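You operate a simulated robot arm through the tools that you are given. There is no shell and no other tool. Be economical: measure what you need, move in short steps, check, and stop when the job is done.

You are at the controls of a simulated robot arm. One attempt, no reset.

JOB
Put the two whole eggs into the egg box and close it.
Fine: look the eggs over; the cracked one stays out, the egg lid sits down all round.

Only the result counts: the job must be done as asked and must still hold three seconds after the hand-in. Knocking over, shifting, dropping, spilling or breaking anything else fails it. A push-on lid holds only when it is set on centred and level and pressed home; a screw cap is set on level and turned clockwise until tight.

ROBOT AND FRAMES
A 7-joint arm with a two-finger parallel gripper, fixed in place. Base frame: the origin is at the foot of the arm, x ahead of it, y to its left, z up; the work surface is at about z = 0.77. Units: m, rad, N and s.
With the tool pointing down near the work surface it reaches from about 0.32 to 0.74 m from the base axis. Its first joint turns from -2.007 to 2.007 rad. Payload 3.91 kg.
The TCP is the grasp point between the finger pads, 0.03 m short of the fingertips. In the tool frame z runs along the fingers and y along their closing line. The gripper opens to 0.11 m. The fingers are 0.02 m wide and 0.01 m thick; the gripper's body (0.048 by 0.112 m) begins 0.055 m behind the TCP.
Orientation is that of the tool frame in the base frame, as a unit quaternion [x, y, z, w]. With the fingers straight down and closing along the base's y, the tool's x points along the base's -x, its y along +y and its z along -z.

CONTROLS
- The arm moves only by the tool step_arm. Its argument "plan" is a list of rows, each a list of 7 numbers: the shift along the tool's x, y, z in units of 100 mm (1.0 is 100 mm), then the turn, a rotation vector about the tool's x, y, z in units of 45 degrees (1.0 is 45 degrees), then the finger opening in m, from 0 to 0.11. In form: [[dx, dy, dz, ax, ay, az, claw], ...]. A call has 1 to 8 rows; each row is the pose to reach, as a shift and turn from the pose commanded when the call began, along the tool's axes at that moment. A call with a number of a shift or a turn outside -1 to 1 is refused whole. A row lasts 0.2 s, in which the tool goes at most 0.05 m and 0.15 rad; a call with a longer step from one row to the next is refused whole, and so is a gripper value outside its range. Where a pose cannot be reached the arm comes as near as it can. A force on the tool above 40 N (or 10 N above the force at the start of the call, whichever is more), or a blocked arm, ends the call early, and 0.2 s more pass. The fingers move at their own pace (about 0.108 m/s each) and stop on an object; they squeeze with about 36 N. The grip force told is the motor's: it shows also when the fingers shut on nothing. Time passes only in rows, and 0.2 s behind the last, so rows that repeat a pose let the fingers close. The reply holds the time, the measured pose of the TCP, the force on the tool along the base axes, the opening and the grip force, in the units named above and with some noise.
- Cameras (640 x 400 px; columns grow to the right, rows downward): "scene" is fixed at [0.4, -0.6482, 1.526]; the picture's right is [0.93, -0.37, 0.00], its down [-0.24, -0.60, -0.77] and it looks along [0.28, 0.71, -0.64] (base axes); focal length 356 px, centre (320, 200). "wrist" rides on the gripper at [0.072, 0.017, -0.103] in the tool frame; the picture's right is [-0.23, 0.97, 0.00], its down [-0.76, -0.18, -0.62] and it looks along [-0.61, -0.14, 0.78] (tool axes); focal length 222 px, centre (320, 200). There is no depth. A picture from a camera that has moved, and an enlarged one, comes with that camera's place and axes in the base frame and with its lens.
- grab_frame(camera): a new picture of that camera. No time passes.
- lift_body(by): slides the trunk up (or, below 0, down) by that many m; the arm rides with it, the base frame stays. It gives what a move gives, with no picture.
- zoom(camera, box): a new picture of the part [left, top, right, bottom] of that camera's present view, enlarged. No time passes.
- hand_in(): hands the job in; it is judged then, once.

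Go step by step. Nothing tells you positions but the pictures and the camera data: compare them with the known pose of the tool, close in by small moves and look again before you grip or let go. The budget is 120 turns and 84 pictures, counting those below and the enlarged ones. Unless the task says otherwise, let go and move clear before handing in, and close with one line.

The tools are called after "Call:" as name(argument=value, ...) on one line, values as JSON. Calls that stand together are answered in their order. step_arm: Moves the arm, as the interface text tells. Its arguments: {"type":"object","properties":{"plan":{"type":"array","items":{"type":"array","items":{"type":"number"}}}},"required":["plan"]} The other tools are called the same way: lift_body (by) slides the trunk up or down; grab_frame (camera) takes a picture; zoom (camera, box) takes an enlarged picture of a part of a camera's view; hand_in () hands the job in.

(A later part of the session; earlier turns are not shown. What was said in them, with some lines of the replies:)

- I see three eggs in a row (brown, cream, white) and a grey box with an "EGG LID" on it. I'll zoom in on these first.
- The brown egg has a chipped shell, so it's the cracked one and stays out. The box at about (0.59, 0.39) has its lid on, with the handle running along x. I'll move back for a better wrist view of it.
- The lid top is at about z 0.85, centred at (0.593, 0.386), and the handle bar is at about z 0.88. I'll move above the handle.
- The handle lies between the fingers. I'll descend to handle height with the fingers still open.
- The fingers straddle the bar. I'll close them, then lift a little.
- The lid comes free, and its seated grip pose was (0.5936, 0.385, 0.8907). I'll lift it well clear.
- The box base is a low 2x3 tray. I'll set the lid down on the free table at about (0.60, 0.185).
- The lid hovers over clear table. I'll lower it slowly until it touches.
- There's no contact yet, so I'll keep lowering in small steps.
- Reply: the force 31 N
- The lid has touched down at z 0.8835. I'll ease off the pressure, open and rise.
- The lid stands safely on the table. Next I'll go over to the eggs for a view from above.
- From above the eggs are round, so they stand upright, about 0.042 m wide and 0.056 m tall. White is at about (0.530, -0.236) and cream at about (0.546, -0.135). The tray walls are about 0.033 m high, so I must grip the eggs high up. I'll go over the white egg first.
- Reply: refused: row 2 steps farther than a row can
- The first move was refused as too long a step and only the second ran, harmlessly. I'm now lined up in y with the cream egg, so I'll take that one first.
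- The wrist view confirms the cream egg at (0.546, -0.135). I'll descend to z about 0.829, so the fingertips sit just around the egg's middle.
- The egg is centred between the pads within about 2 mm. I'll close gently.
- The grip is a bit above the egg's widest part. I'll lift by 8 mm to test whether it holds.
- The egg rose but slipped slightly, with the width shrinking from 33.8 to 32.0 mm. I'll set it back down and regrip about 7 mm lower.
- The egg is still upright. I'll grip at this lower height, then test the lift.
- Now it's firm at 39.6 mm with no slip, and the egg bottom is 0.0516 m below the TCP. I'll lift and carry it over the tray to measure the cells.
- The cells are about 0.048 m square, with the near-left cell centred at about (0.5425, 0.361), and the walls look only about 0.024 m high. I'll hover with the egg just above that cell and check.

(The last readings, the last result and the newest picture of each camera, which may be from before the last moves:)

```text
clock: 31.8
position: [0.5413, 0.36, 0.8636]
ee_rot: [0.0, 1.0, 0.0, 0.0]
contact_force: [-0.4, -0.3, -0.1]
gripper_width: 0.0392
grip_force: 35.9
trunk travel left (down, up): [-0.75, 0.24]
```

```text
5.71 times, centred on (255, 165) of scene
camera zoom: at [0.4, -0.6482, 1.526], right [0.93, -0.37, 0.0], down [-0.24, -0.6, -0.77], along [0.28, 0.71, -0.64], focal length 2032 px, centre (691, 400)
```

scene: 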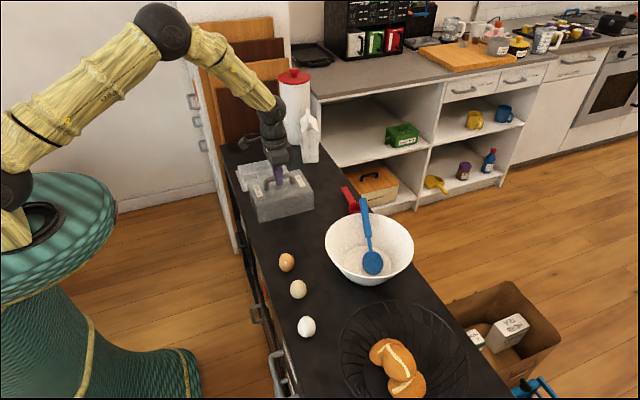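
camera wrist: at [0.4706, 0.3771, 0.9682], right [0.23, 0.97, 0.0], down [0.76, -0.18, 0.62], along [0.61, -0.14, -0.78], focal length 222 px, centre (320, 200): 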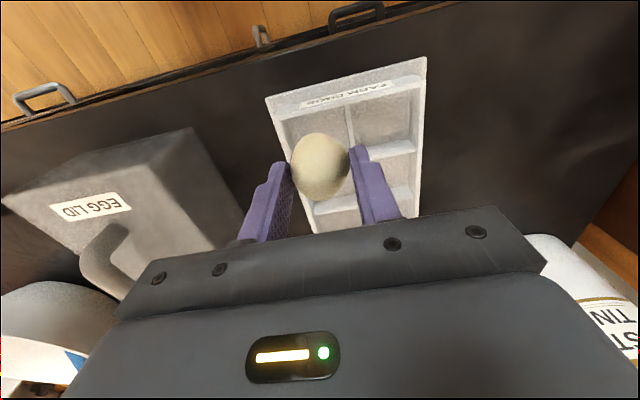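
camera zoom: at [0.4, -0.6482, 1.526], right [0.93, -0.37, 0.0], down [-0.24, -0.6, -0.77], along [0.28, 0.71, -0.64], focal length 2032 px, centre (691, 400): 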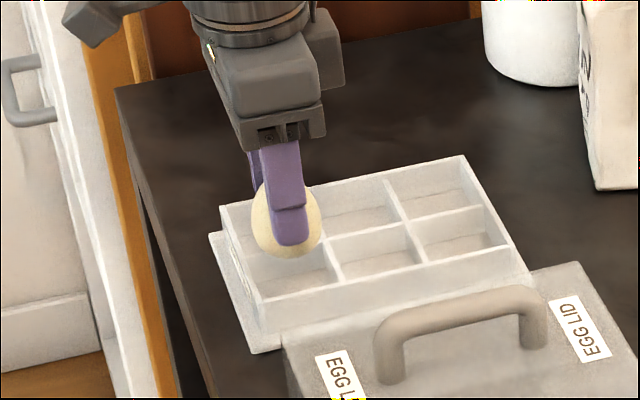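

The egg is at about (0.540, 0.361), within 2 mm of the cell centre. I'll nudge x by +2 mm and lower until the tips are just over the walls.

Call:
step_arm(plan=[[-0.02, 0.01, 0.08, 0, 0, 0, 0.03], [-0.02, 0.01, 0.16, 0, 0, 0, 0.03], [-0.02, 0.01, 0.22, 0, 0, 0, 0.03], [-0.02, 0.01, 0.26, 0, 0, 0, 0.03], [-0.02, 0.01, 0.26, 0, 0, 0, 0.03]])

Call:
grab_frame(camera="wrist")

Call:
zoom(camera="scene", box=[230, 150, 280, 190])

```text
clock: 33.0
position: [0.544, 0.3608, 0.8402]
ee_rot: [0.0, 1.0, 0.0, 0.001]
contact_force: [-0.8, 0.6, -0.9]
gripper_width: 0.0387
grip_force: 36.0
trunk travel left (down, up): [-0.75, 0.24]
```

```text
43 pictures are left
camera wrist: at [0.4733, 0.3787, 0.9439], right [0.23, 0.97, 0.0], down [0.76, -0.18, 0.62], along [0.61, -0.14, -0.78], focal length 222 px, centre (320, 200)
```

wrist: 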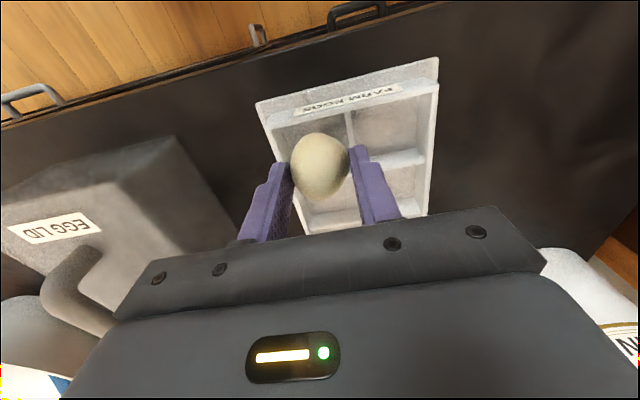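

```text
10.00 times, centred on (255, 170) of scene
camera zoom: at [0.4, -0.6482, 1.526], right [0.93, -0.37, 0.0], down [-0.24, -0.6, -0.77], along [0.28, 0.71, -0.64], focal length 3556 px, centre (970, 500)
```

zoom: 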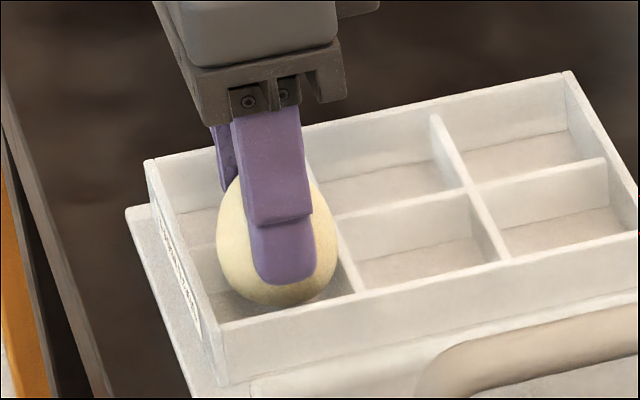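

It's aligned in the cell. I'll lower further in 2 mm steps, watching the force.

Call:
step_arm(plan=[[0, 0, 0.02, 0, 0, 0, 0.03], [0, 0, 0.04, 0, 0, 0, 0.03], [0, 0, 0.06, 0, 0, 0, 0.03], [0, 0, 0.06, 0, 0, 0, 0.03]])

Call:
zoom(camera="scene", box=[230, 150, 280, 190])

```text
clock: 34.0
position: [0.5449, 0.3615, 0.835]
ee_rot: [0.0, 1.0, -0.001, 0.001]
contact_force: [-0.6, -0.2, -1.2]
gripper_width: 0.0388
grip_force: 35.9
trunk travel left (down, up): [-0.75, 0.24]
```

```text
10.00 times, centred on (255, 170) of scene
camera zoom: at [0.4, -0.6482, 1.526], right [0.93, -0.37, 0.0], down [-0.24, -0.6, -0.77], along [0.28, 0.71, -0.64], focal length 3556 px, centre (970, 500)
```

zoom: 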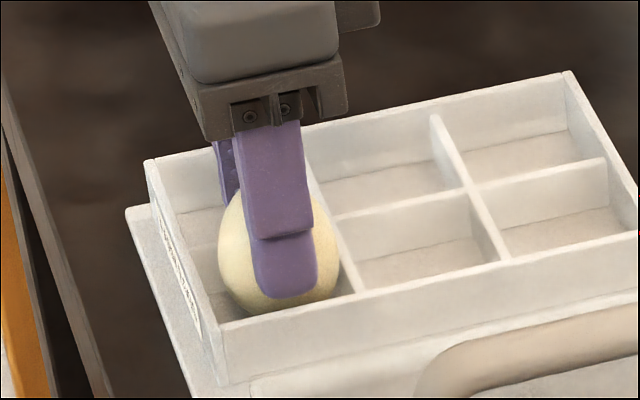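

Call:
step_arm(plan=[[0, 0, 0.015, 0, 0, 0, 0.03], [0, 0, 0.03, 0, 0, 0, 0.03], [0, 0, 0.03, 0, 0, 0, 0.03]])

```text
clock: 34.8
position: [0.5442, 0.3624, 0.8315]
ee_rot: [0.0, 1.0, -0.001, 0.001]
contact_force: [-0.3, 0.2, -0.6]
gripper_width: 0.0386
grip_force: 35.9
trunk travel left (down, up): [-0.75, 0.24]
```

Call:
step_arm(plan=[[0, 0, 0.01, 0, 0, 0, 0.03], [0, 0, 0.02, 0, 0, 0, 0.03], [0, 0, 0.03, 0, 0, 0, 0.03], [0, 0, 0.03, 0, 0, 0, 0.03]])

Call:
zoom(camera="scene", box=[230, 150, 280, 190])

```text
clock: 35.8
position: [0.5455, 0.3626, 0.8291]
ee_rot: [0.0, 1.0, 0.0, 0.003]
contact_force: [1.2, 1.0, 11.8]
gripper_width: 0.0386
grip_force: 35.7
trunk travel left (down, up): [-0.75, 0.24]
```

```text
10.00 times, centred on (255, 170) of scene
camera zoom: at [0.4, -0.6482, 1.526], right [0.93, -0.37, 0.0], down [-0.24, -0.6, -0.77], along [0.28, 0.71, -0.64], focal length 3556 px, centre (970, 500)
```

zoom: 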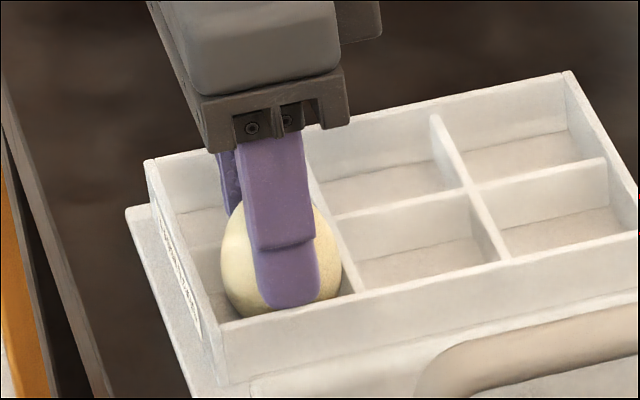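

I got contact at TCP z 0.829, with the egg on the floor or the tips on the wall tops, so it's as low as it goes. I'll ease up 1 mm, open slightly, then rise straight.

Call:
step_arm(plan=[[0, 0, -0.015, 0, 0, 0, 0.03], [0, 0, -0.015, 0, 0, 0, 0.046], [0, 0, -0.015, 0, 0, 0, 0.052], [0, 0, -0.015, 0, 0, 0, 0.056], [0, 0, -0.1, 0, 0, 0, 0.056], [0, 0, -0.4, 0, 0, 0, 0.056], [0, 0, -0.8, 0, 0, 0, 0.056]])

Call:
grab_frame(camera="wrist")

Call:
zoom(camera="scene", box=[230, 150, 280, 190])

```text
clock: 37.4
position: [0.5444, 0.3584, 0.9084]
ee_rot: [0.0, 1.0, -0.001, 0.001]
contact_force: [-0.2, 0.0, 0.4]
gripper_width: 0.0559
grip_force: 0.1
trunk travel left (down, up): [-0.75, 0.24]
```

```text
39 pictures are left
camera wrist: at [0.4731, 0.3775, 1.0122], right [0.23, 0.97, 0.0], down [0.76, -0.18, 0.62], along [0.61, -0.14, -0.78], focal length 222 px, centre (320, 200)
```

wrist: 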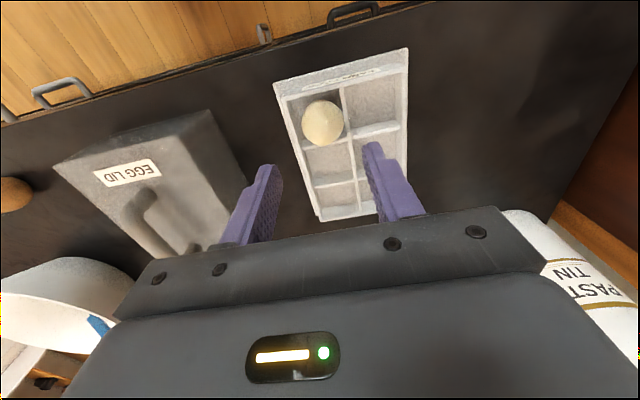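

```text
10.00 times, centred on (255, 170) of scene
camera zoom: at [0.4, -0.6482, 1.526], right [0.93, -0.37, 0.0], down [-0.24, -0.6, -0.77], along [0.28, 0.71, -0.64], focal length 3556 px, centre (970, 500)
```

zoom: 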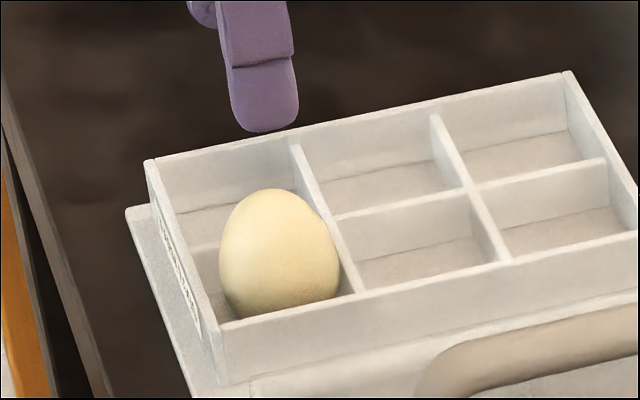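

The cream egg sits upright in its cell. Now I'll go back for the white egg.

Call:
step_arm(plan=[[0, 0, -0.4, 0, 0, 0, 0.075], [0.05, -0.3, -0.7, 0, 0, 0, 0.075], [0.1, -0.65, -0.9, 0, 0, 0, 0.075], [0.15, -1.0, -0.9, 0, 0, 0, 0.075]])

Call:
step_arm(plan=[[0, -0.4, 0, 0, 0, 0, 0.075], [0, -0.8, 0, 0, 0, 0, 0.075], [0, -1.0, 0, 0, 0, 0, 0.075]])

Call:
step_arm(plan=[[0, -0.4, 0, 0, 0, 0, 0.075], [0, -0.8, 0, 0, 0, 0, 0.075], [0, -1.0, 0, 0, 0, 0, 0.075]])

Call:
step_arm(plan=[[0, -0.4, 0, 0, 0, 0, 0.075], [0, -0.8, 0, 0, 0, 0, 0.075], [0, -1.0, 0, 0, 0, 0, 0.075]])

Call:
step_arm(plan=[[0, -0.4, 0, 0, 0, 0, 0.075], [0, -0.8, 0, 0, 0, 0, 0.075], [0, -1.0, 0, 0, 0, 0, 0.075]])

Call:
step_arm(plan=[[0, -0.4, 0.2, 0, 0, 0, 0.075], [0, -0.8, 0.4, 0, 0, 0, 0.075], [0, -0.95, 0.8, 0, 0, 0, 0.075], [0, -0.95, 0.9, 0, 0, 0, 0.075], [0, -0.95, 0.9, 0, 0, 0, 0.075]])

Call:
grab_frame(camera="wrist")

Call:
zoom(camera="scene", box=[260, 280, 360, 360])

```text
clock: 38.4
position: [0.5282, 0.2616, 0.9967]
ee_rot: [0.001, 1.0, -0.001, 0.001]
contact_force: [-0.5, 0.3, 0.2]
gripper_width: 0.075
grip_force: 0.2
trunk travel left (down, up): [-0.75, 0.24]
```

```text
clock: 39.2
position: [0.5278, 0.1627, 0.9967]
ee_rot: [-0.001, 1.0, 0.0, 0.001]
contact_force: [-1.0, -0.8, 0.5]
gripper_width: 0.0747
grip_force: 0.0
trunk travel left (down, up): [-0.75, 0.24]
```

```text
clock: 40.0
position: [0.5288, 0.0621, 0.9999]
ee_rot: [-0.001, 1.0, -0.001, 0.001]
contact_force: [-0.3, 0.1, 0.3]
gripper_width: 0.0749
grip_force: 0.2
trunk travel left (down, up): [-0.75, 0.24]
```

```text
clock: 40.8
position: [0.5335, -0.0397, 0.9984]
ee_rot: [-0.001, 1.0, 0.0, 0.001]
contact_force: [0.5, -0.8, -0.5]
gripper_width: 0.0752
grip_force: 0.1
trunk travel left (down, up): [-0.75, 0.24]
```

```text
clock: 41.6
position: [0.53, -0.137, 0.9978]
ee_rot: [-0.002, 1.0, 0.0, 0.002]
contact_force: [-0.3, -0.7, 0.2]
gripper_width: 0.0752
grip_force: 0.1
trunk travel left (down, up): [-0.75, 0.24]
```

```text
clock: 42.8
position: [0.5296, -0.2336, 0.9084]
ee_rot: [0.001, 1.0, 0.0, 0.001]
contact_force: [-0.3, 0.4, 0.6]
gripper_width: 0.0748
grip_force: 0.0
trunk travel left (down, up): [-0.75, 0.24]
```

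```text
37 pictures are left
camera wrist: at [0.4576, -0.2167, 1.0117], right [0.23, 0.97, 0.0], down [0.76, -0.18, 0.62], along [0.61, -0.14, -0.78], focal length 222 px, centre (320, 200)
```

wrist: 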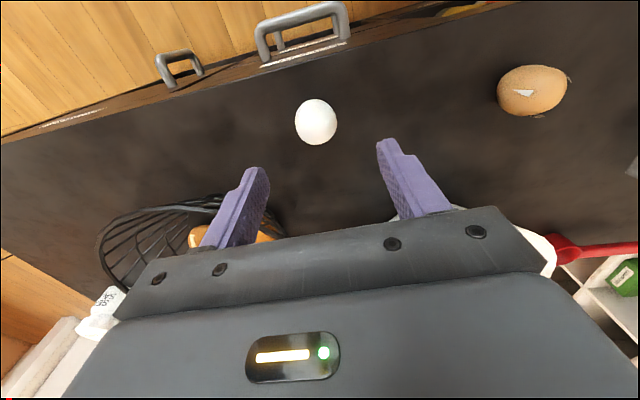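

```text
5.00 times, centred on (310, 320) of scene
camera zoom: at [0.4, -0.6482, 1.526], right [0.93, -0.37, 0.0], down [-0.24, -0.6, -0.77], along [0.28, 0.71, -0.64], focal length 1778 px, centre (370, -400)
```

zoom: 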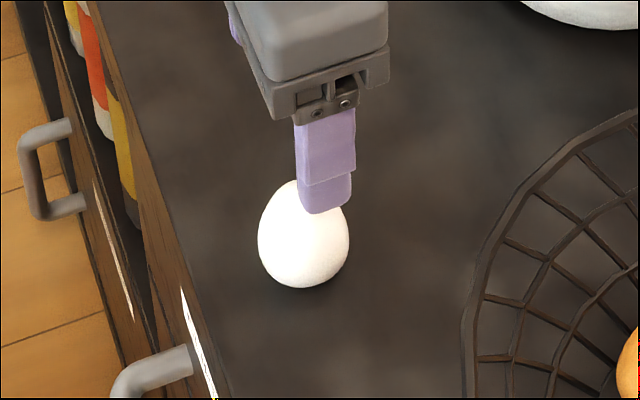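

The white egg is at about (0.530, -0.237). I'll correct y by -3 mm and descend to z 0.822.

Call:
step_arm(plan=[[-0.01, -0.03, 0.2, 0, 0, 0, 0.075], [-0.01, -0.03, 0.45, 0, 0, 0, 0.075], [-0.01, -0.03, 0.7, 0, 0, 0, 0.07], [-0.01, -0.03, 0.86, 0, 0, 0, 0.06], [-0.01, -0.03, 0.86, 0, 0, 0, 0.06]])

Call:
grab_frame(camera="wrist")

```text
clock: 44.0
position: [0.5322, -0.2362, 0.8212]
ee_rot: [0.0, 1.0, -0.001, 0.001]
contact_force: [0.0, -0.6, -1.3]
gripper_width: 0.06
grip_force: 0.1
trunk travel left (down, up): [-0.75, 0.24]
```

```text
35 pictures are left
camera wrist: at [0.4601, -0.2186, 0.9249], right [0.23, 0.97, 0.0], down [0.76, -0.18, 0.62], along [0.61, -0.14, -0.78], focal length 222 px, centre (320, 200)
```

wrist: 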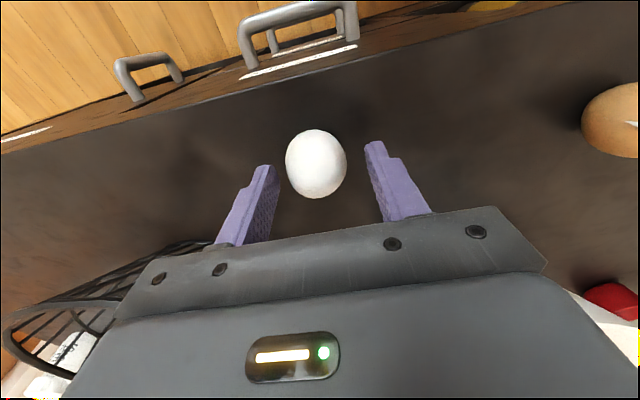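

The egg is centred. I'll close, then do a test lift.

Call:
step_arm(plan=[[0.015, 0, 0, 0, 0, 0, 0.048], [0.015, 0, 0, 0, 0, 0, 0.044], [0.015, 0, 0, 0, 0, 0, 0.04], [0.015, 0, 0, 0, 0, 0, 0.035], [0.015, 0, 0, 0, 0, 0, 0.03], [0.015, 0, 0, 0, 0, 0, 0.03]])

Call:
step_arm(plan=[[0, 0, -0.04, 0, 0, 0, 0.03], [0, 0, -0.1, 0, 0, 0, 0.03], [0, 0, -0.1, 0, 0, 0, 0.03], [0, 0, -0.1, 0, 0, 0, 0.03]])

Call:
zoom(camera="scene", box=[260, 280, 360, 360])

```text
clock: 45.4
position: [0.53, -0.2367, 0.8218]
ee_rot: [0.0, 1.0, 0.0, 0.002]
contact_force: [0.1, 0.2, 1.2]
gripper_width: 0.0383
grip_force: 36.2
trunk travel left (down, up): [-0.75, 0.24]
```

```text
clock: 46.4
position: [0.5315, -0.2369, 0.8315]
ee_rot: [0.0, 1.0, 0.0, 0.001]
contact_force: [0.4, 0.5, -0.2]
gripper_width: 0.0381
grip_force: 36.2
trunk travel left (down, up): [-0.75, 0.24]
```

```text
5.00 times, centred on (310, 320) of scene
camera zoom: at [0.4, -0.6482, 1.526], right [0.93, -0.37, 0.0], down [-0.24, -0.6, -0.77], along [0.28, 0.71, -0.64], focal length 1778 px, centre (370, -400)
```

zoom: 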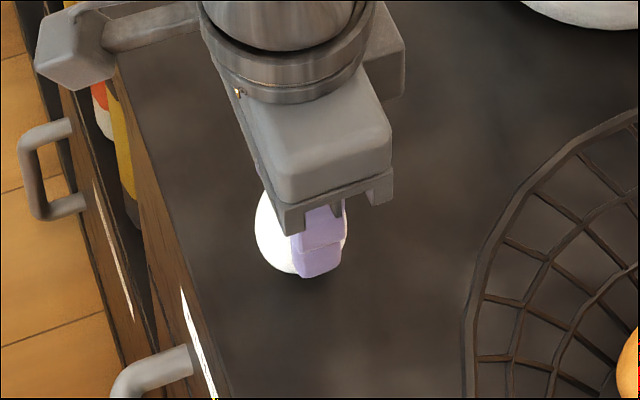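

It seems to hold at 38.1 mm. I'll wait a moment to check for creep.

Call:
step_arm(plan=[[0, 0, 0, 0, 0, 0, 0.03], [0, 0, 0, 0, 0, 0, 0.03], [0, 0, 0, 0, 0, 0, 0.03], [0, 0, 0, 0, 0, 0, 0.03], [0, 0, 0, 0, 0, 0, 0.03], [0, 0, 0, 0, 0, 0, 0.03]])

```text
clock: 47.8
position: [0.5292, -0.2372, 0.832]
ee_rot: [0.0, 1.0, 0.0, 0.0]
contact_force: [-0.5, 0.3, -1.0]
gripper_width: 0.0379
grip_force: 35.6
trunk travel left (down, up): [-0.75, 0.24]
```

There's a slight creep. To be safe I'll set it back down and regrip 4 mm lower.

Call:
step_arm(plan=[[0, 0, 0.05, 0, 0, 0, 0.03], [0, 0, 0.09, 0, 0, 0, 0.03], [0, 0, 0.095, 0, 0, 0, 0.03], [0, 0, 0.095, 0, 0, 0, 0.045], [0, 0, 0.095, 0, 0, 0, 0.056], [0, 0, 0.12, 0, 0, 0, 0.056], [0, 0, 0.14, 0, 0, 0, 0.056], [0, 0, 0.14, 0, 0, 0, 0.056]])

Call:
step_arm(plan=[[0, 0, 0, 0, 0, 0, 0.046], [0, 0, 0, 0, 0, 0, 0.042], [0, 0, 0, 0, 0, 0, 0.038], [0, 0, 0, 0, 0, 0, 0.034], [0, 0, 0, 0, 0, 0, 0.03], [0, 0, 0, 0, 0, 0, 0.03]])

Call:
step_arm(plan=[[0, 0, -0.04, 0, 0, 0, 0.03], [0, 0, -0.1, 0, 0, 0, 0.03], [0, 0, -0.1, 0, 0, 0, 0.03], [0, 0, -0.1, 0, 0, 0, 0.03], [0, 0, -0.1, 0, 0, 0, 0.03], [0, 0, -0.1, 0, 0, 0, 0.03]])

Call:
zoom(camera="scene", box=[260, 280, 360, 360])

```text
clock: 49.6
position: [0.5304, -0.2368, 0.8181]
ee_rot: [0.0, 1.0, -0.001, 0.002]
contact_force: [-0.5, -0.9, -0.9]
gripper_width: 0.0559
grip_force: 0.0
trunk travel left (down, up): [-0.75, 0.24]
```

```text
clock: 51.0
position: [0.5292, -0.2373, 0.8188]
ee_rot: [0.0, 1.0, 0.0, 0.001]
contact_force: [0.4, 0.6, -0.5]
gripper_width: 0.04
grip_force: 35.7
trunk travel left (down, up): [-0.75, 0.24]
```

```text
clock: 52.4
position: [0.5299, -0.2374, 0.8304]
ee_rot: [0.0, 1.0, 0.0, 0.001]
contact_force: [-0.1, -0.2, -0.6]
gripper_width: 0.04
grip_force: 36.3
trunk travel left (down, up): [-0.75, 0.24]
```

```text
5.00 times, centred on (310, 320) of scene
camera zoom: at [0.4, -0.6482, 1.526], right [0.93, -0.37, 0.0], down [-0.24, -0.6, -0.77], along [0.28, 0.71, -0.64], focal length 1778 px, centre (370, -400)
```

zoom: 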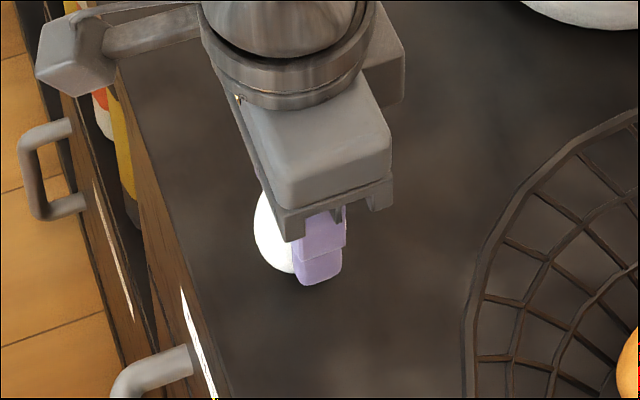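

It holds firm at 40.0 mm, with the egg bottom 0.0485 m below the TCP. I'll carry it to the middle front cell at (0.5935, 0.361).

Call:
step_arm(plan=[[0, 0, -0.3, 0, 0, 0, 0.03], [0, 0, -0.65, 0, 0, 0, 0.03], [0, 0, -1.0, 0, 0, 0, 0.03]])

Call:
step_arm(plan=[[0, 0.2, -0.3, 0, 0, 0, 0.03], [0, 0.55, -0.6, 0, 0, 0, 0.03], [0, 1.0, -0.7, 0, 0, 0, 0.03]])

Call:
step_arm(plan=[[0, 0.4, 0, 0, 0, 0, 0.03], [0, 0.8, 0, 0, 0, 0, 0.03], [0, 1.0, 0, 0, 0, 0, 0.03]])

Call:
step_arm(plan=[[0, 0.4, 0, 0, 0, 0, 0.03], [0, 0.8, 0, 0, 0, 0, 0.03], [0, 1.0, 0, 0, 0, 0, 0.03]])

Call:
step_arm(plan=[[0, 0.4, 0, 0, 0, 0, 0.03], [0, 0.8, 0, 0, 0, 0, 0.03], [0, 1.0, 0, 0, 0, 0, 0.03]])

Call:
step_arm(plan=[[-0.2, 0.4, 0, 0, 0, 0, 0.03], [-0.4, 0.8, 0, 0, 0, 0, 0.03], [-0.6, 1.0, 0, 0, 0, 0, 0.03]])

Call:
step_arm(plan=[[-0.04, 0.4, 0, 0, 0, 0, 0.03], [-0.04, 0.8, 0, 0, 0, 0, 0.03], [-0.04, 0.98, 0, 0, 0, 0, 0.03], [-0.04, 0.98, 0, 0, 0, 0, 0.03]])

```text
clock: 53.2
position: [0.5298, -0.2381, 0.9299]
ee_rot: [0.0, 1.0, -0.001, 0.001]
contact_force: [-0.6, 0.5, -1.1]
gripper_width: 0.0398
grip_force: 36.3
trunk travel left (down, up): [-0.75, 0.24]
```

```text
clock: 54.0
position: [0.5314, -0.136, 0.9994]
ee_rot: [0.0, 1.0, -0.001, 0.001]
contact_force: [0.6, 0.1, -0.8]
gripper_width: 0.0402
grip_force: 36.2
trunk travel left (down, up): [-0.75, 0.24]
```

```text
clock: 54.8
position: [0.5315, -0.0363, 0.9992]
ee_rot: [0.0, 1.0, -0.001, 0.002]
contact_force: [0.8, -0.1, -1.3]
gripper_width: 0.04
grip_force: 36.0
trunk travel left (down, up): [-0.75, 0.24]
```

```text
clock: 55.6
position: [0.5289, 0.0644, 0.9996]
ee_rot: [0.0, 1.0, -0.001, 0.001]
contact_force: [-0.9, 0.6, -1.5]
gripper_width: 0.04
grip_force: 36.2
trunk travel left (down, up): [-0.75, 0.24]
```

```text
clock: 56.4
position: [0.5274, 0.1639, 0.9973]
ee_rot: [0.0, 1.0, -0.001, 0.002]
contact_force: [0.0, 0.7, -0.9]
gripper_width: 0.0395
grip_force: 36.1
trunk travel left (down, up): [-0.75, 0.24]
```

```text
clock: 57.2
position: [0.5888, 0.2643, 0.9957]
ee_rot: [0.0, 1.0, -0.001, -0.001]
contact_force: [-0.2, -0.4, 0.1]
gripper_width: 0.0392
grip_force: 35.7
trunk travel left (down, up): [-0.75, 0.24]
```

```text
clock: 58.2
position: [0.5937, 0.3628, 0.999]
ee_rot: [0.0, 1.0, -0.001, 0.001]
contact_force: [0.5, 0.2, -0.7]
gripper_width: 0.0393
grip_force: 35.6
trunk travel left (down, up): [-0.75, 0.24]
```

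Call:
step_arm(plan=[[0, -0.01, 0.3, 0, 0, 0, 0.03], [0, -0.01, 0.65, 0, 0, 0, 0.03], [0, -0.01, 1.0, 0, 0, 0, 0.03]])

Call:
step_arm(plan=[[0, 0, 0.2, 0, 0, 0, 0.03], [0, 0, 0.37, 0, 0, 0, 0.03], [0, 0, 0.37, 0, 0, 0, 0.03], [0, 0, 0.37, 0, 0, 0, 0.03]])

Call:
grab_frame(camera="wrist")

Call:
zoom(camera="scene", box=[230, 150, 280, 190])

```text
clock: 59.0
position: [0.5929, 0.3619, 0.8977]
ee_rot: [0.0, 1.0, 0.0, 0.001]
contact_force: [-0.4, 0.9, -0.7]
gripper_width: 0.0391
grip_force: 35.8
trunk travel left (down, up): [-0.75, 0.24]
```

```text
clock: 60.0
position: [0.5938, 0.3607, 0.8621]
ee_rot: [0.0, 1.0, -0.001, 0.0]
contact_force: [-0.7, 0.6, -0.1]
gripper_width: 0.0391
grip_force: 36.3
trunk travel left (down, up): [-0.75, 0.24]
```

```text
32 pictures are left
camera wrist: at [0.5226, 0.3778, 0.9646], right [0.23, 0.97, 0.0], down [0.76, -0.18, 0.62], along [0.61, -0.14, -0.78], focal length 222 px, centre (320, 200)
```

wrist: 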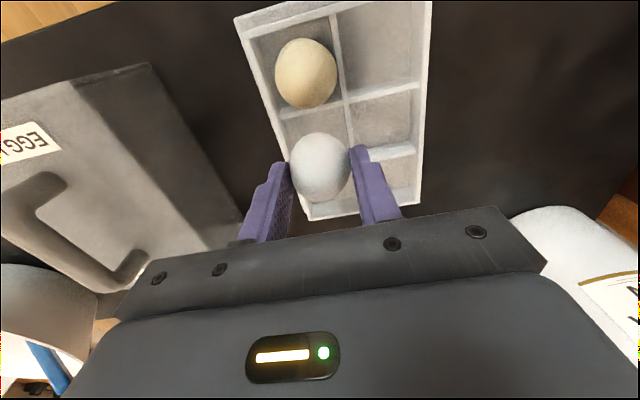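

```text
10.00 times, centred on (255, 170) of scene
camera zoom: at [0.4, -0.6482, 1.526], right [0.93, -0.37, 0.0], down [-0.24, -0.6, -0.77], along [0.28, 0.71, -0.64], focal length 3556 px, centre (970, 500)
```

zoom: 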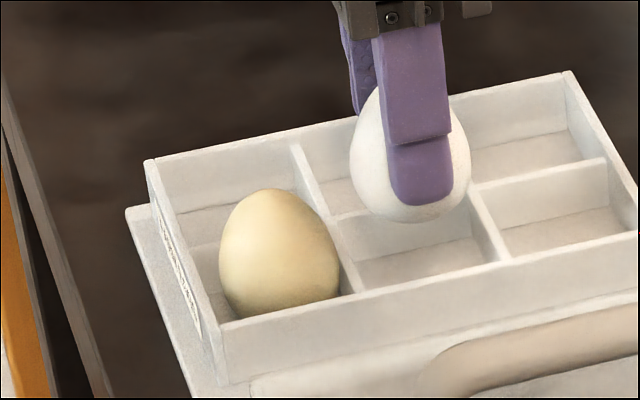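

The egg is about 2 mm too far in +x relative to the cell, so I'll correct that and lower.

Call:
step_arm(plan=[[0.02, 0.0, 0.08, 0, 0, 0, 0.03], [0.02, 0.0, 0.16, 0, 0, 0, 0.03], [0.02, 0.0, 0.22, 0, 0, 0, 0.03], [0.02, 0.0, 0.22, 0, 0, 0, 0.03]])

Call:
zoom(camera="scene", box=[230, 150, 280, 190])

Call:
zoom(camera="wrist", box=[220, 0, 460, 220])

```text
clock: 61.0
position: [0.5903, 0.3597, 0.839]
ee_rot: [0.0, 1.0, -0.001, 0.001]
contact_force: [-0.2, 0.3, -0.8]
gripper_width: 0.0386
grip_force: 35.8
trunk travel left (down, up): [-0.75, 0.24]
```

```text
10.00 times, centred on (255, 170) of scene
camera zoom: at [0.4, -0.6482, 1.526], right [0.93, -0.37, 0.0], down [-0.24, -0.6, -0.77], along [0.28, 0.71, -0.64], focal length 3556 px, centre (970, 500)
```

zoom: 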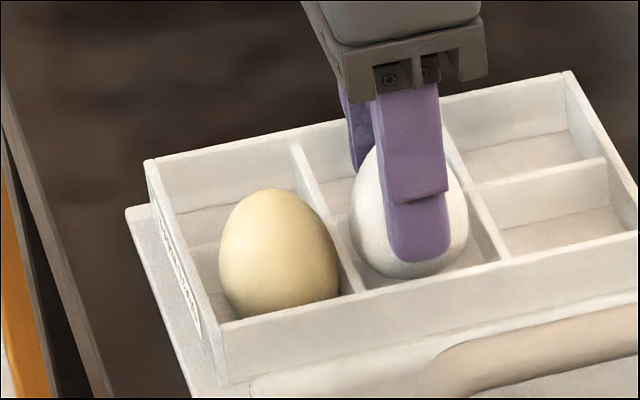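

```text
1.82 times, centred on (340, 110) of wrist
camera zoom: at [0.5192, 0.377, 0.9422], right [0.23, 0.97, 0.0], down [0.76, -0.18, 0.62], along [0.61, -0.14, -0.78], focal length 404 px, centre (284, 364)
```

zoom: 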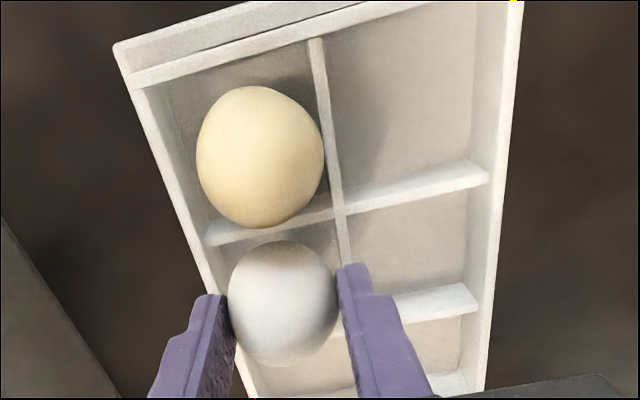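

It's nicely in the cell. I'll lower to contact.

Call:
step_arm(plan=[[0, 0.01, 0.03, 0, 0, 0, 0.03], [0, 0.01, 0.05, 0, 0, 0, 0.03], [0, 0.01, 0.07, 0, 0, 0, 0.03], [0, 0.01, 0.085, 0, 0, 0, 0.03], [0, 0.01, 0.1, 0, 0, 0, 0.03], [0, 0.01, 0.11, 0, 0, 0, 0.03]])

Call:
zoom(camera="scene", box=[230, 150, 280, 190])

```text
clock: 62.4
position: [0.5913, 0.3615, 0.8308]
ee_rot: [0.001, 1.0, 0.0, 0.001]
contact_force: [-0.6, -2.9, 10.9]
gripper_width: 0.0388
grip_force: 35.7
trunk travel left (down, up): [-0.75, 0.24]
```

```text
10.00 times, centred on (255, 170) of scene
camera zoom: at [0.4, -0.6482, 1.526], right [0.93, -0.37, 0.0], down [-0.24, -0.6, -0.77], along [0.28, 0.71, -0.64], focal length 3556 px, centre (970, 500)
```

zoom: 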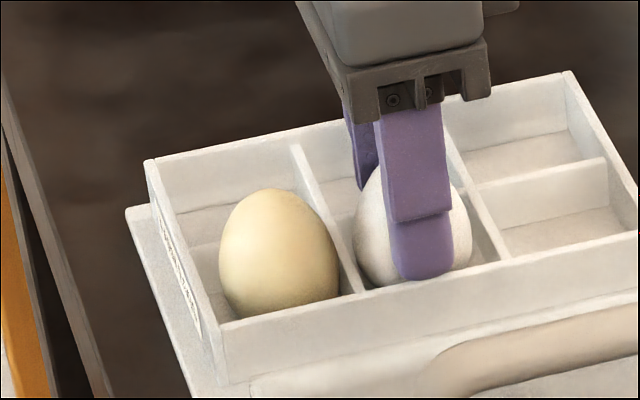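

I've made contact. I'll ease up slightly, release and rise.

Call:
step_arm(plan=[[0, 0, -0.015, 0, 0, 0, 0.03], [0, 0, -0.015, 0, 0, 0, 0.046], [0, 0, -0.015, 0, 0, 0, 0.052], [0, 0, -0.015, 0, 0, 0, 0.056], [0, 0, -0.1, 0, 0, 0, 0.056], [0, 0, -0.4, 0, 0, 0, 0.056], [0, 0, -0.8, 0, 0, 0, 0.056]])

Call:
zoom(camera="scene", box=[230, 150, 280, 190])

Call:
grab_frame(camera="wrist")

```text
clock: 64.0
position: [0.5905, 0.3617, 0.9072]
ee_rot: [0.0, 1.0, 0.0, 0.001]
contact_force: [-1.4, -0.5, -0.8]
gripper_width: 0.056
grip_force: 0.1
trunk travel left (down, up): [-0.75, 0.24]
```

```text
10.00 times, centred on (255, 170) of scene
camera zoom: at [0.4, -0.6482, 1.526], right [0.93, -0.37, 0.0], down [-0.24, -0.6, -0.77], along [0.28, 0.71, -0.64], focal length 3556 px, centre (970, 500)
```

zoom: 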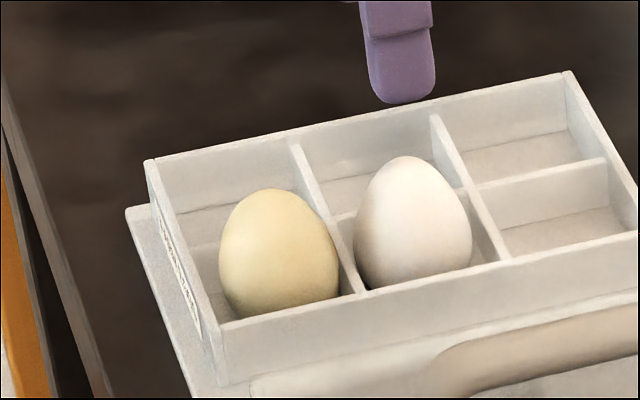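

```text
26 pictures are left
camera wrist: at [0.5186, 0.3785, 1.0114], right [0.23, 0.97, 0.0], down [0.76, -0.18, 0.62], along [0.61, -0.14, -0.78], focal length 222 px, centre (320, 200)
```

wrist: 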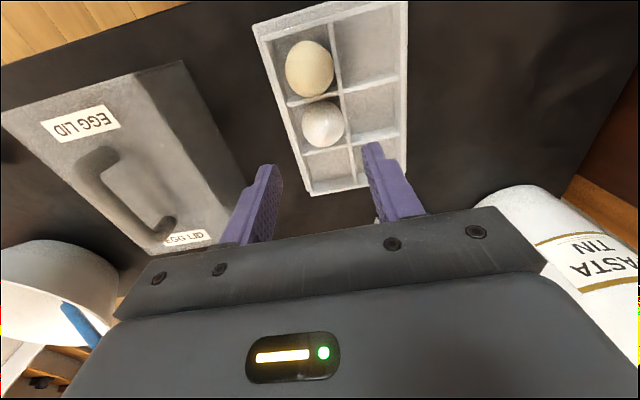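

Both eggs sit in their cells and the tray hasn't moved. Next I'll fetch the lid, which I left at TCP (0.600, 0.185).

Call:
step_arm(plan=[[0, 0, -0.4, 0, 0, 0, 0.06], [0, -0.3, -0.7, 0, 0, 0, 0.06], [-0.05, -0.7, -0.7, 0, 0, 0, 0.06], [-0.09, -1.0, -0.7, 0, 0, 0, 0.06]])

Call:
step_arm(plan=[[0, -0.4, 0, 0, 0, 0, 0.06], [0, -0.76, 0, 0, 0, 0, 0.06], [0, -0.76, 0.3, 0, 0, 0, 0.06], [0, -0.76, 0.5, 0, 0, 0, 0.06], [0, -0.76, 0.5, 0, 0, 0, 0.06]])

Call:
grab_frame(camera="wrist")

```text
clock: 65.0
position: [0.5998, 0.2625, 0.98]
ee_rot: [-0.001, 1.0, 0.0, 0.0]
contact_force: [0.0, -0.7, 0.8]
gripper_width: 0.06
grip_force: 0.0
trunk travel left (down, up): [-0.75, 0.24]
```

```text
clock: 66.2
position: [0.6004, 0.1851, 0.9279]
ee_rot: [0.0, 1.0, 0.0, 0.001]
contact_force: [0.5, -0.3, 0.0]
gripper_width: 0.0597
grip_force: 0.1
trunk travel left (down, up): [-0.75, 0.24]
```

```text
25 pictures are left
camera wrist: at [0.5296, 0.2025, 1.0307], right [0.23, 0.97, 0.0], down [0.76, -0.18, 0.62], along [0.61, -0.14, -0.78], focal length 222 px, centre (320, 200)
```

wrist: 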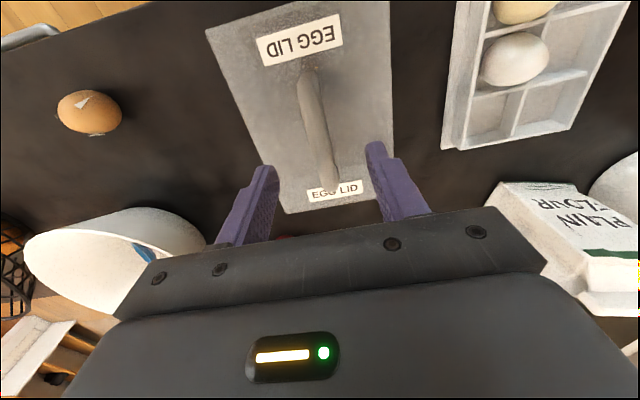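

I'm aligned over the handle. I'll descend, grip and lift.

Call:
step_arm(plan=[[0, 0, 0.25, 0, 0, 0, 0.06], [0, 0, 0.435, 0, 0, 0, 0.06], [0, 0, 0.435, 0, 0, 0, 0.06], [0, 0, 0.435, 0, 0, 0, 0.03], [0, 0, 0.435, 0, 0, 0, 0.0], [0, 0, 0.435, 0, 0, 0, 0.0], [0, 0, 0.435, 0, 0, 0, 0.0]])

Call:
step_arm(plan=[[0, 0, -0.2, 0, 0, 0, 0], [0, 0, -0.5, 0, 0, 0, 0], [0, 0, -0.8, 0, 0, 0, 0], [0, 0, -1.0, 0, 0, 0, 0]])

Call:
step_arm(plan=[[0, 0, -0.3, 0, 0, 0, 0], [0.0, 0.4, -0.4, 0, 0, 0, 0], [0.0, 0.8, -0.4, 0, 0, 0, 0], [0.06, 1.0, -0.4, 0, 0, 0, 0]])

Call:
step_arm(plan=[[0, 0.4, 0, 0, 0, 0, 0], [0.0, 0.8, 0, 0, 0, 0, 0], [0.0, 1.0, 0, 0, 0, 0, 0], [0.0, 1.0, 0, 0, 0, 0, 0], [0.0, 1.0, 0, 0, 0, 0, 0]])

Call:
grab_frame(camera="scene")

```text
clock: 67.8
position: [0.6022, 0.1849, 0.8822]
ee_rot: [0.001, 1.0, -0.001, 0.0]
contact_force: [0.4, 0.1, 0.4]
gripper_width: 0.0144
grip_force: 36.1
trunk travel left (down, up): [-0.75, 0.24]
```

```text
clock: 68.8
position: [0.5988, 0.1865, 0.9839]
ee_rot: [0.0, 1.0, -0.001, 0.001]
contact_force: [-0.4, -1.2, 0.0]
gripper_width: 0.0144
grip_force: 35.6
trunk travel left (down, up): [-0.75, 0.24]
```

```text
clock: 69.8
position: [0.5947, 0.2875, 1.0272]
ee_rot: [0.0, 1.0, -0.002, 0.0]
contact_force: [0.7, 0.7, -0.8]
gripper_width: 0.0147
grip_force: 36.3
trunk travel left (down, up): [-0.75, 0.24]
```

```text
clock: 71.0
position: [0.5936, 0.3868, 1.0259]
ee_rot: [0.0, 1.0, 0.0, 0.001]
contact_force: [0.0, 0.8, 0.8]
gripper_width: 0.0144
grip_force: 36.1
trunk travel left (down, up): [-0.75, 0.24]
```

```text
24 pictures are left
```

scene: 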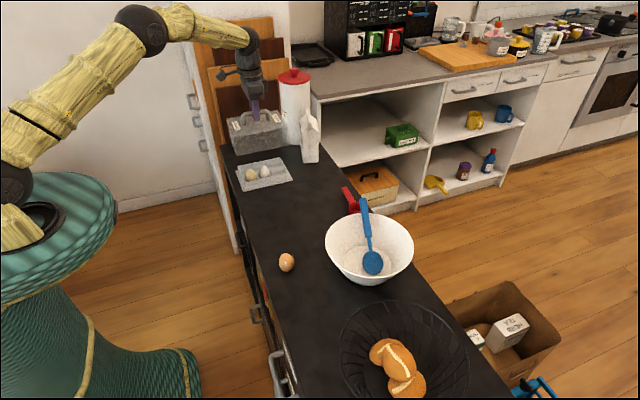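

The lid hovers above the tray. I'll lower it most of the way, just short of the walls, and check alignment.

Call:
step_arm(plan=[[0, -0.01, 0.25, 0, 0, 0, 0], [0, -0.01, 0.5, 0, 0, 0, 0], [0, -0.01, 0.7, 0, 0, 0, 0], [0, -0.01, 0.7, 0, 0, 0, 0], [0, -0.01, 0.7, 0, 0, 0, 0]])

Call:
zoom(camera="scene", box=[210, 110, 310, 200])

Call:
grab_frame(camera="wrist")

```text
clock: 72.2
position: [0.5921, 0.3855, 0.9536]
ee_rot: [0.001, 1.0, -0.001, 0.001]
contact_force: [0.2, 0.0, 0.0]
gripper_width: 0.0147
grip_force: 35.7
trunk travel left (down, up): [-0.75, 0.24]
```

```text
4.44 times, centred on (260, 155) of scene
camera zoom: at [0.4, -0.6482, 1.526], right [0.93, -0.37, 0.0], down [-0.24, -0.6, -0.77], along [0.28, 0.71, -0.64], focal length 1580 px, centre (587, 400)
```

zoom: 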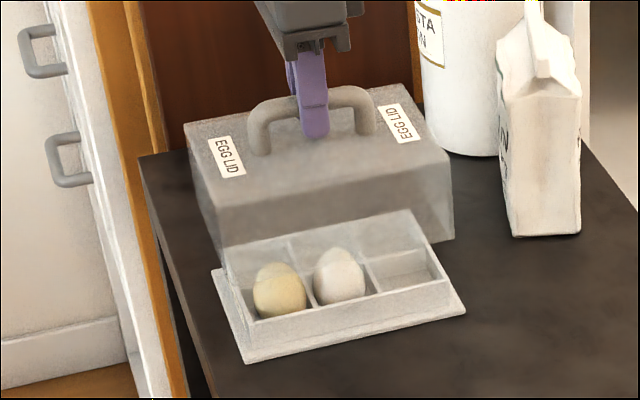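

```text
22 pictures are left
camera wrist: at [0.5214, 0.4029, 1.0578], right [0.23, 0.97, 0.0], down [0.76, -0.18, 0.62], along [0.61, -0.14, -0.78], focal length 222 px, centre (320, 200)
```

wrist: 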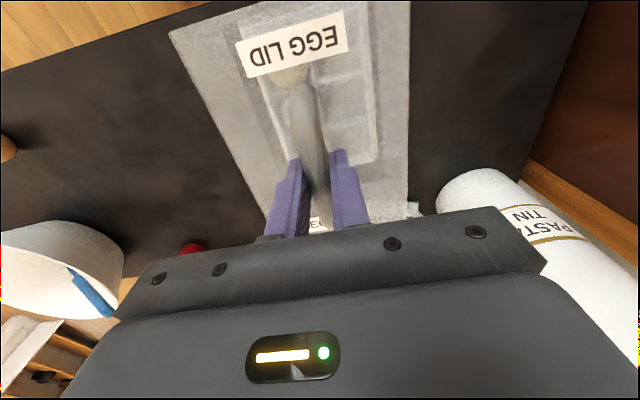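

Call:
step_arm(plan=[[-0.01, -0.0, 0.15, 0, 0, 0, 0], [-0.01, 0, 0.31, 0, 0, 0, 0], [-0.01, 0, 0.31, 0, 0, 0, 0], [-0.01, 0, 0.31, 0, 0, 0, 0]])

Call:
zoom(camera="scene", box=[210, 100, 310, 200])

```text
clock: 73.2
position: [0.5937, 0.3852, 0.9242]
ee_rot: [0.001, 1.0, -0.001, 0.001]
contact_force: [-0.5, 0.1, -0.3]
gripper_width: 0.0147
grip_force: 36.0
trunk travel left (down, up): [-0.75, 0.24]
```

```text
4.00 times, centred on (260, 150) of scene
camera zoom: at [0.4, -0.6482, 1.526], right [0.93, -0.37, 0.0], down [-0.24, -0.6, -0.77], along [0.28, 0.71, -0.64], focal length 1422 px, centre (560, 400)
```

zoom: 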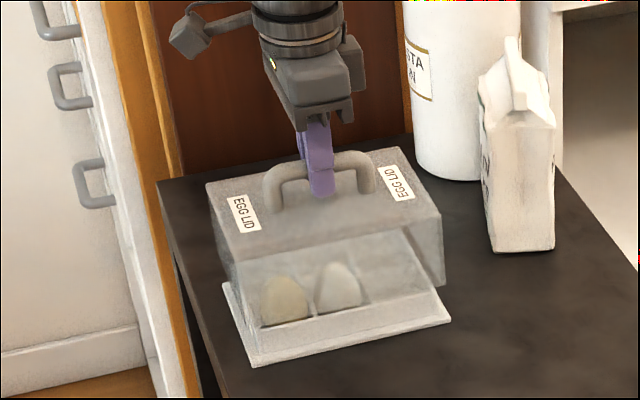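

This matches the original lift-off picture to within about a millimetre. I'll lower to the seat.

Call:
step_arm(plan=[[0, 0, 0.08, 0, 0, 0, 0], [0, 0, 0.16, 0, 0, 0, 0], [0, 0, 0.22, 0, 0, 0, 0], [0, 0, 0.27, 0, 0, 0, 0], [0, 0, 0.3, 0, 0, 0, 0]])

Call:
zoom(camera="scene", box=[210, 100, 310, 200])

```text
clock: 74.4
position: [0.5947, 0.3847, 0.8929]
ee_rot: [0.0, 1.0, 0.001, 0.001]
contact_force: [-0.4, 0.1, -0.5]
gripper_width: 0.0144
grip_force: 35.5
trunk travel left (down, up): [-0.75, 0.24]
```

```text
4.00 times, centred on (260, 150) of scene
camera zoom: at [0.4, -0.6482, 1.526], right [0.93, -0.37, 0.0], down [-0.24, -0.6, -0.77], along [0.28, 0.71, -0.64], focal length 1422 px, centre (560, 400)
```

zoom: 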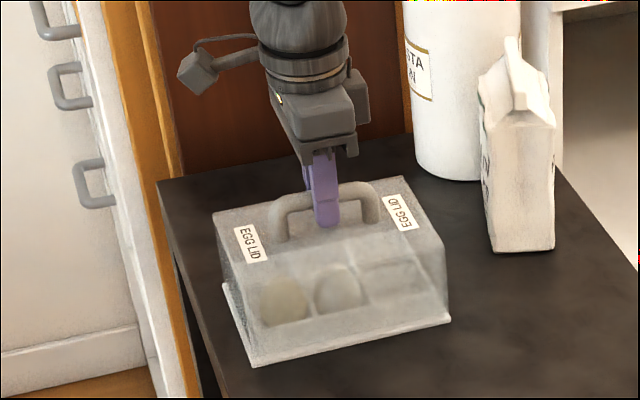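

Going fine, with only a few millimetres left. I'll press down to contact.

Call:
step_arm(plan=[[0, 0, 0.02, 0, 0, 0, 0], [0, 0, 0.04, 0, 0, 0, 0], [0, 0, 0.06, 0, 0, 0, 0], [0, 0, 0.08, 0, 0, 0, 0], [0, 0, 0.1, 0, 0, 0, 0], [0, 0, 0.12, 0, 0, 0, 0]])

Call:
zoom(camera="scene", box=[210, 100, 310, 200])

```text
clock: 75.8
position: [0.5955, 0.3851, 0.8871]
ee_rot: [0.0, 1.0, 0.002, 0.004]
contact_force: [4.4, -0.3, 32.4]
gripper_width: 0.0147
grip_force: 36.1
trunk travel left (down, up): [-0.75, 0.24]
```

```text
4.00 times, centred on (260, 150) of scene
camera zoom: at [0.4, -0.6482, 1.526], right [0.93, -0.37, 0.0], down [-0.24, -0.6, -0.77], along [0.28, 0.71, -0.64], focal length 1422 px, centre (560, 400)
```

zoom: 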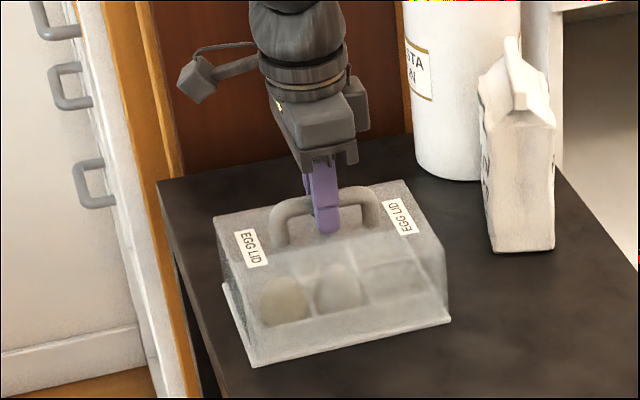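

The lid is seated, pressed at 32 N, and sits where it did originally. One more firm press, then I'll relax and release.

Call:
step_arm(plan=[[0, 0, 0.02, 0, 0, 0, 0], [0, 0, 0.03, 0, 0, 0, 0], [0, 0, 0.03, 0, 0, 0, 0]])

Call:
step_arm(plan=[[0, 0, -0.03, 0, 0, 0, 0], [0, 0, -0.06, 0, 0, 0, 0], [0, 0, -0.06, 0, 0, 0, 0]])

```text
clock: 76.6
position: [0.5938, 0.3841, 0.8796]
ee_rot: [0.0, 1.0, 0.001, 0.003]
contact_force: [4.0, 1.2, 26.3]
gripper_width: 0.0148
grip_force: 35.7
trunk travel left (down, up): [-0.75, 0.24]
```

```text
clock: 77.4
position: [0.5944, 0.384, 0.8816]
ee_rot: [0.0, 1.0, -0.002, -0.001]
contact_force: [1.2, -0.6, 0.5]
gripper_width: 0.0142
grip_force: 36.3
trunk travel left (down, up): [-0.75, 0.24]
```

The TCP sank about 7 mm, so either the fingers slid along the handle onto the lid top or the lid went further home. I'll open and inspect.

Call:
step_arm(plan=[[0, 0, 0, 0, 0, 0, 0.04], [0, 0, 0, 0, 0, 0, 0.06], [0, 0, 0, 0, 0, 0, 0.06], [0, 0, -0.3, 0, 0, 0, 0.06], [0, 0, -0.65, 0, 0, 0, 0.06], [0, 0, -1.0, 0, 0, 0, 0.06]])

Call:
zoom(camera="scene", box=[210, 100, 310, 200])

Call:
grab_frame(camera="wrist")

```text
clock: 78.8
position: [0.5941, 0.3854, 0.9878]
ee_rot: [0.0, 1.0, 0.0, 0.001]
contact_force: [-0.1, -0.2, -0.7]
gripper_width: 0.0601
grip_force: 0.0
trunk travel left (down, up): [-0.75, 0.24]
```

```text
4.00 times, centred on (260, 150) of scene
camera zoom: at [0.4, -0.6482, 1.526], right [0.93, -0.37, 0.0], down [-0.24, -0.6, -0.77], along [0.28, 0.71, -0.64], focal length 1422 px, centre (560, 400)
```

zoom: 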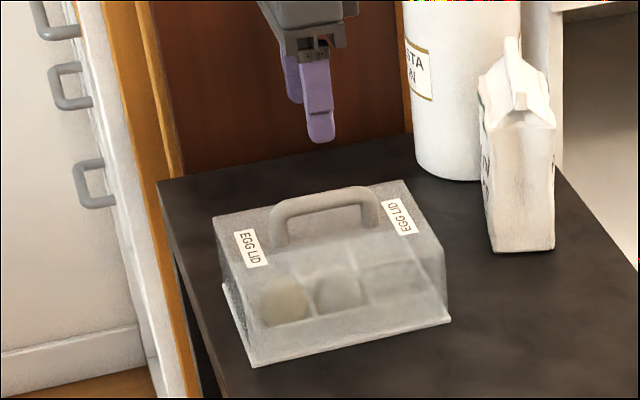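

```text
17 pictures are left
camera wrist: at [0.5233, 0.4014, 1.0901], right [0.23, 0.97, 0.0], down [0.76, -0.18, 0.62], along [0.61, -0.14, -0.78], focal length 222 px, centre (320, 200)
```

wrist: 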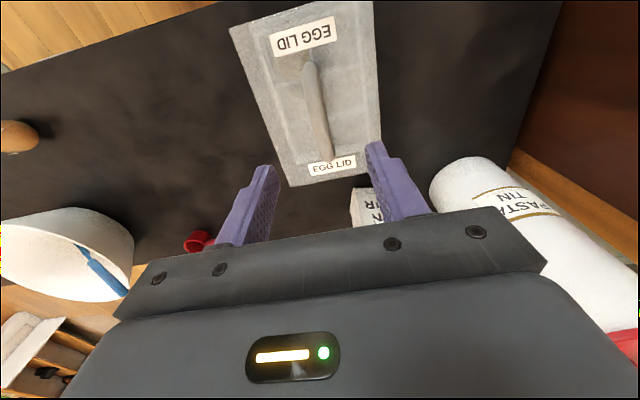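

Call:
zoom(camera="scene", box=[230, 142, 295, 194])

Call:
zoom(camera="scene", box=[220, 60, 420, 360])

```text
7.69 times, centred on (262, 168) of scene
camera zoom: at [0.4, -0.6482, 1.526], right [0.93, -0.37, 0.0], down [-0.24, -0.6, -0.77], along [0.28, 0.71, -0.64], focal length 2735 px, centre (762, 446)
```

zoom: 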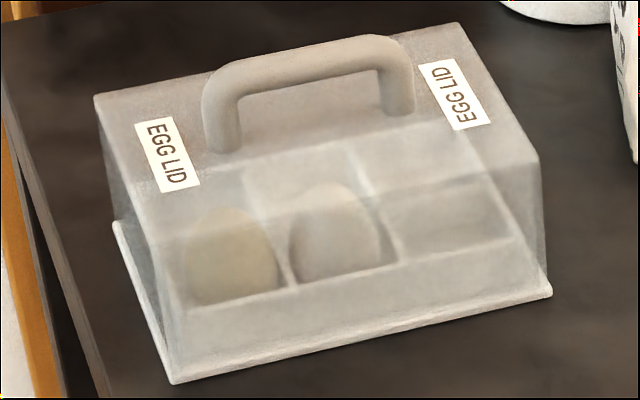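

```text
1.33 times, centred on (320, 210) of scene
camera zoom: at [0.4, -0.6482, 1.526], right [0.93, -0.37, 0.0], down [-0.24, -0.6, -0.77], along [0.28, 0.71, -0.64], focal length 474 px, centre (320, 187)
```

zoom: 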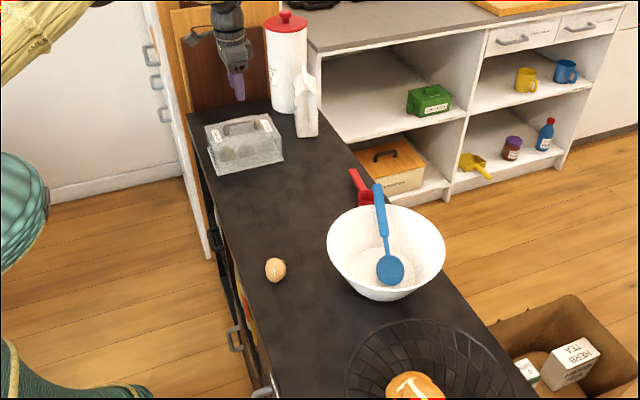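

The lid sits centred and flat all round, both whole eggs are inside, and the cracked brown egg is untouched. The gripper is clear, so I'll hand in.

Call:
hand_in()

```text
The job is handed in.
```

I put the cream and white eggs in the box and set the lid back on, centred and pressed down. The cracked brown egg stays out on the table, and I've handed the job in.
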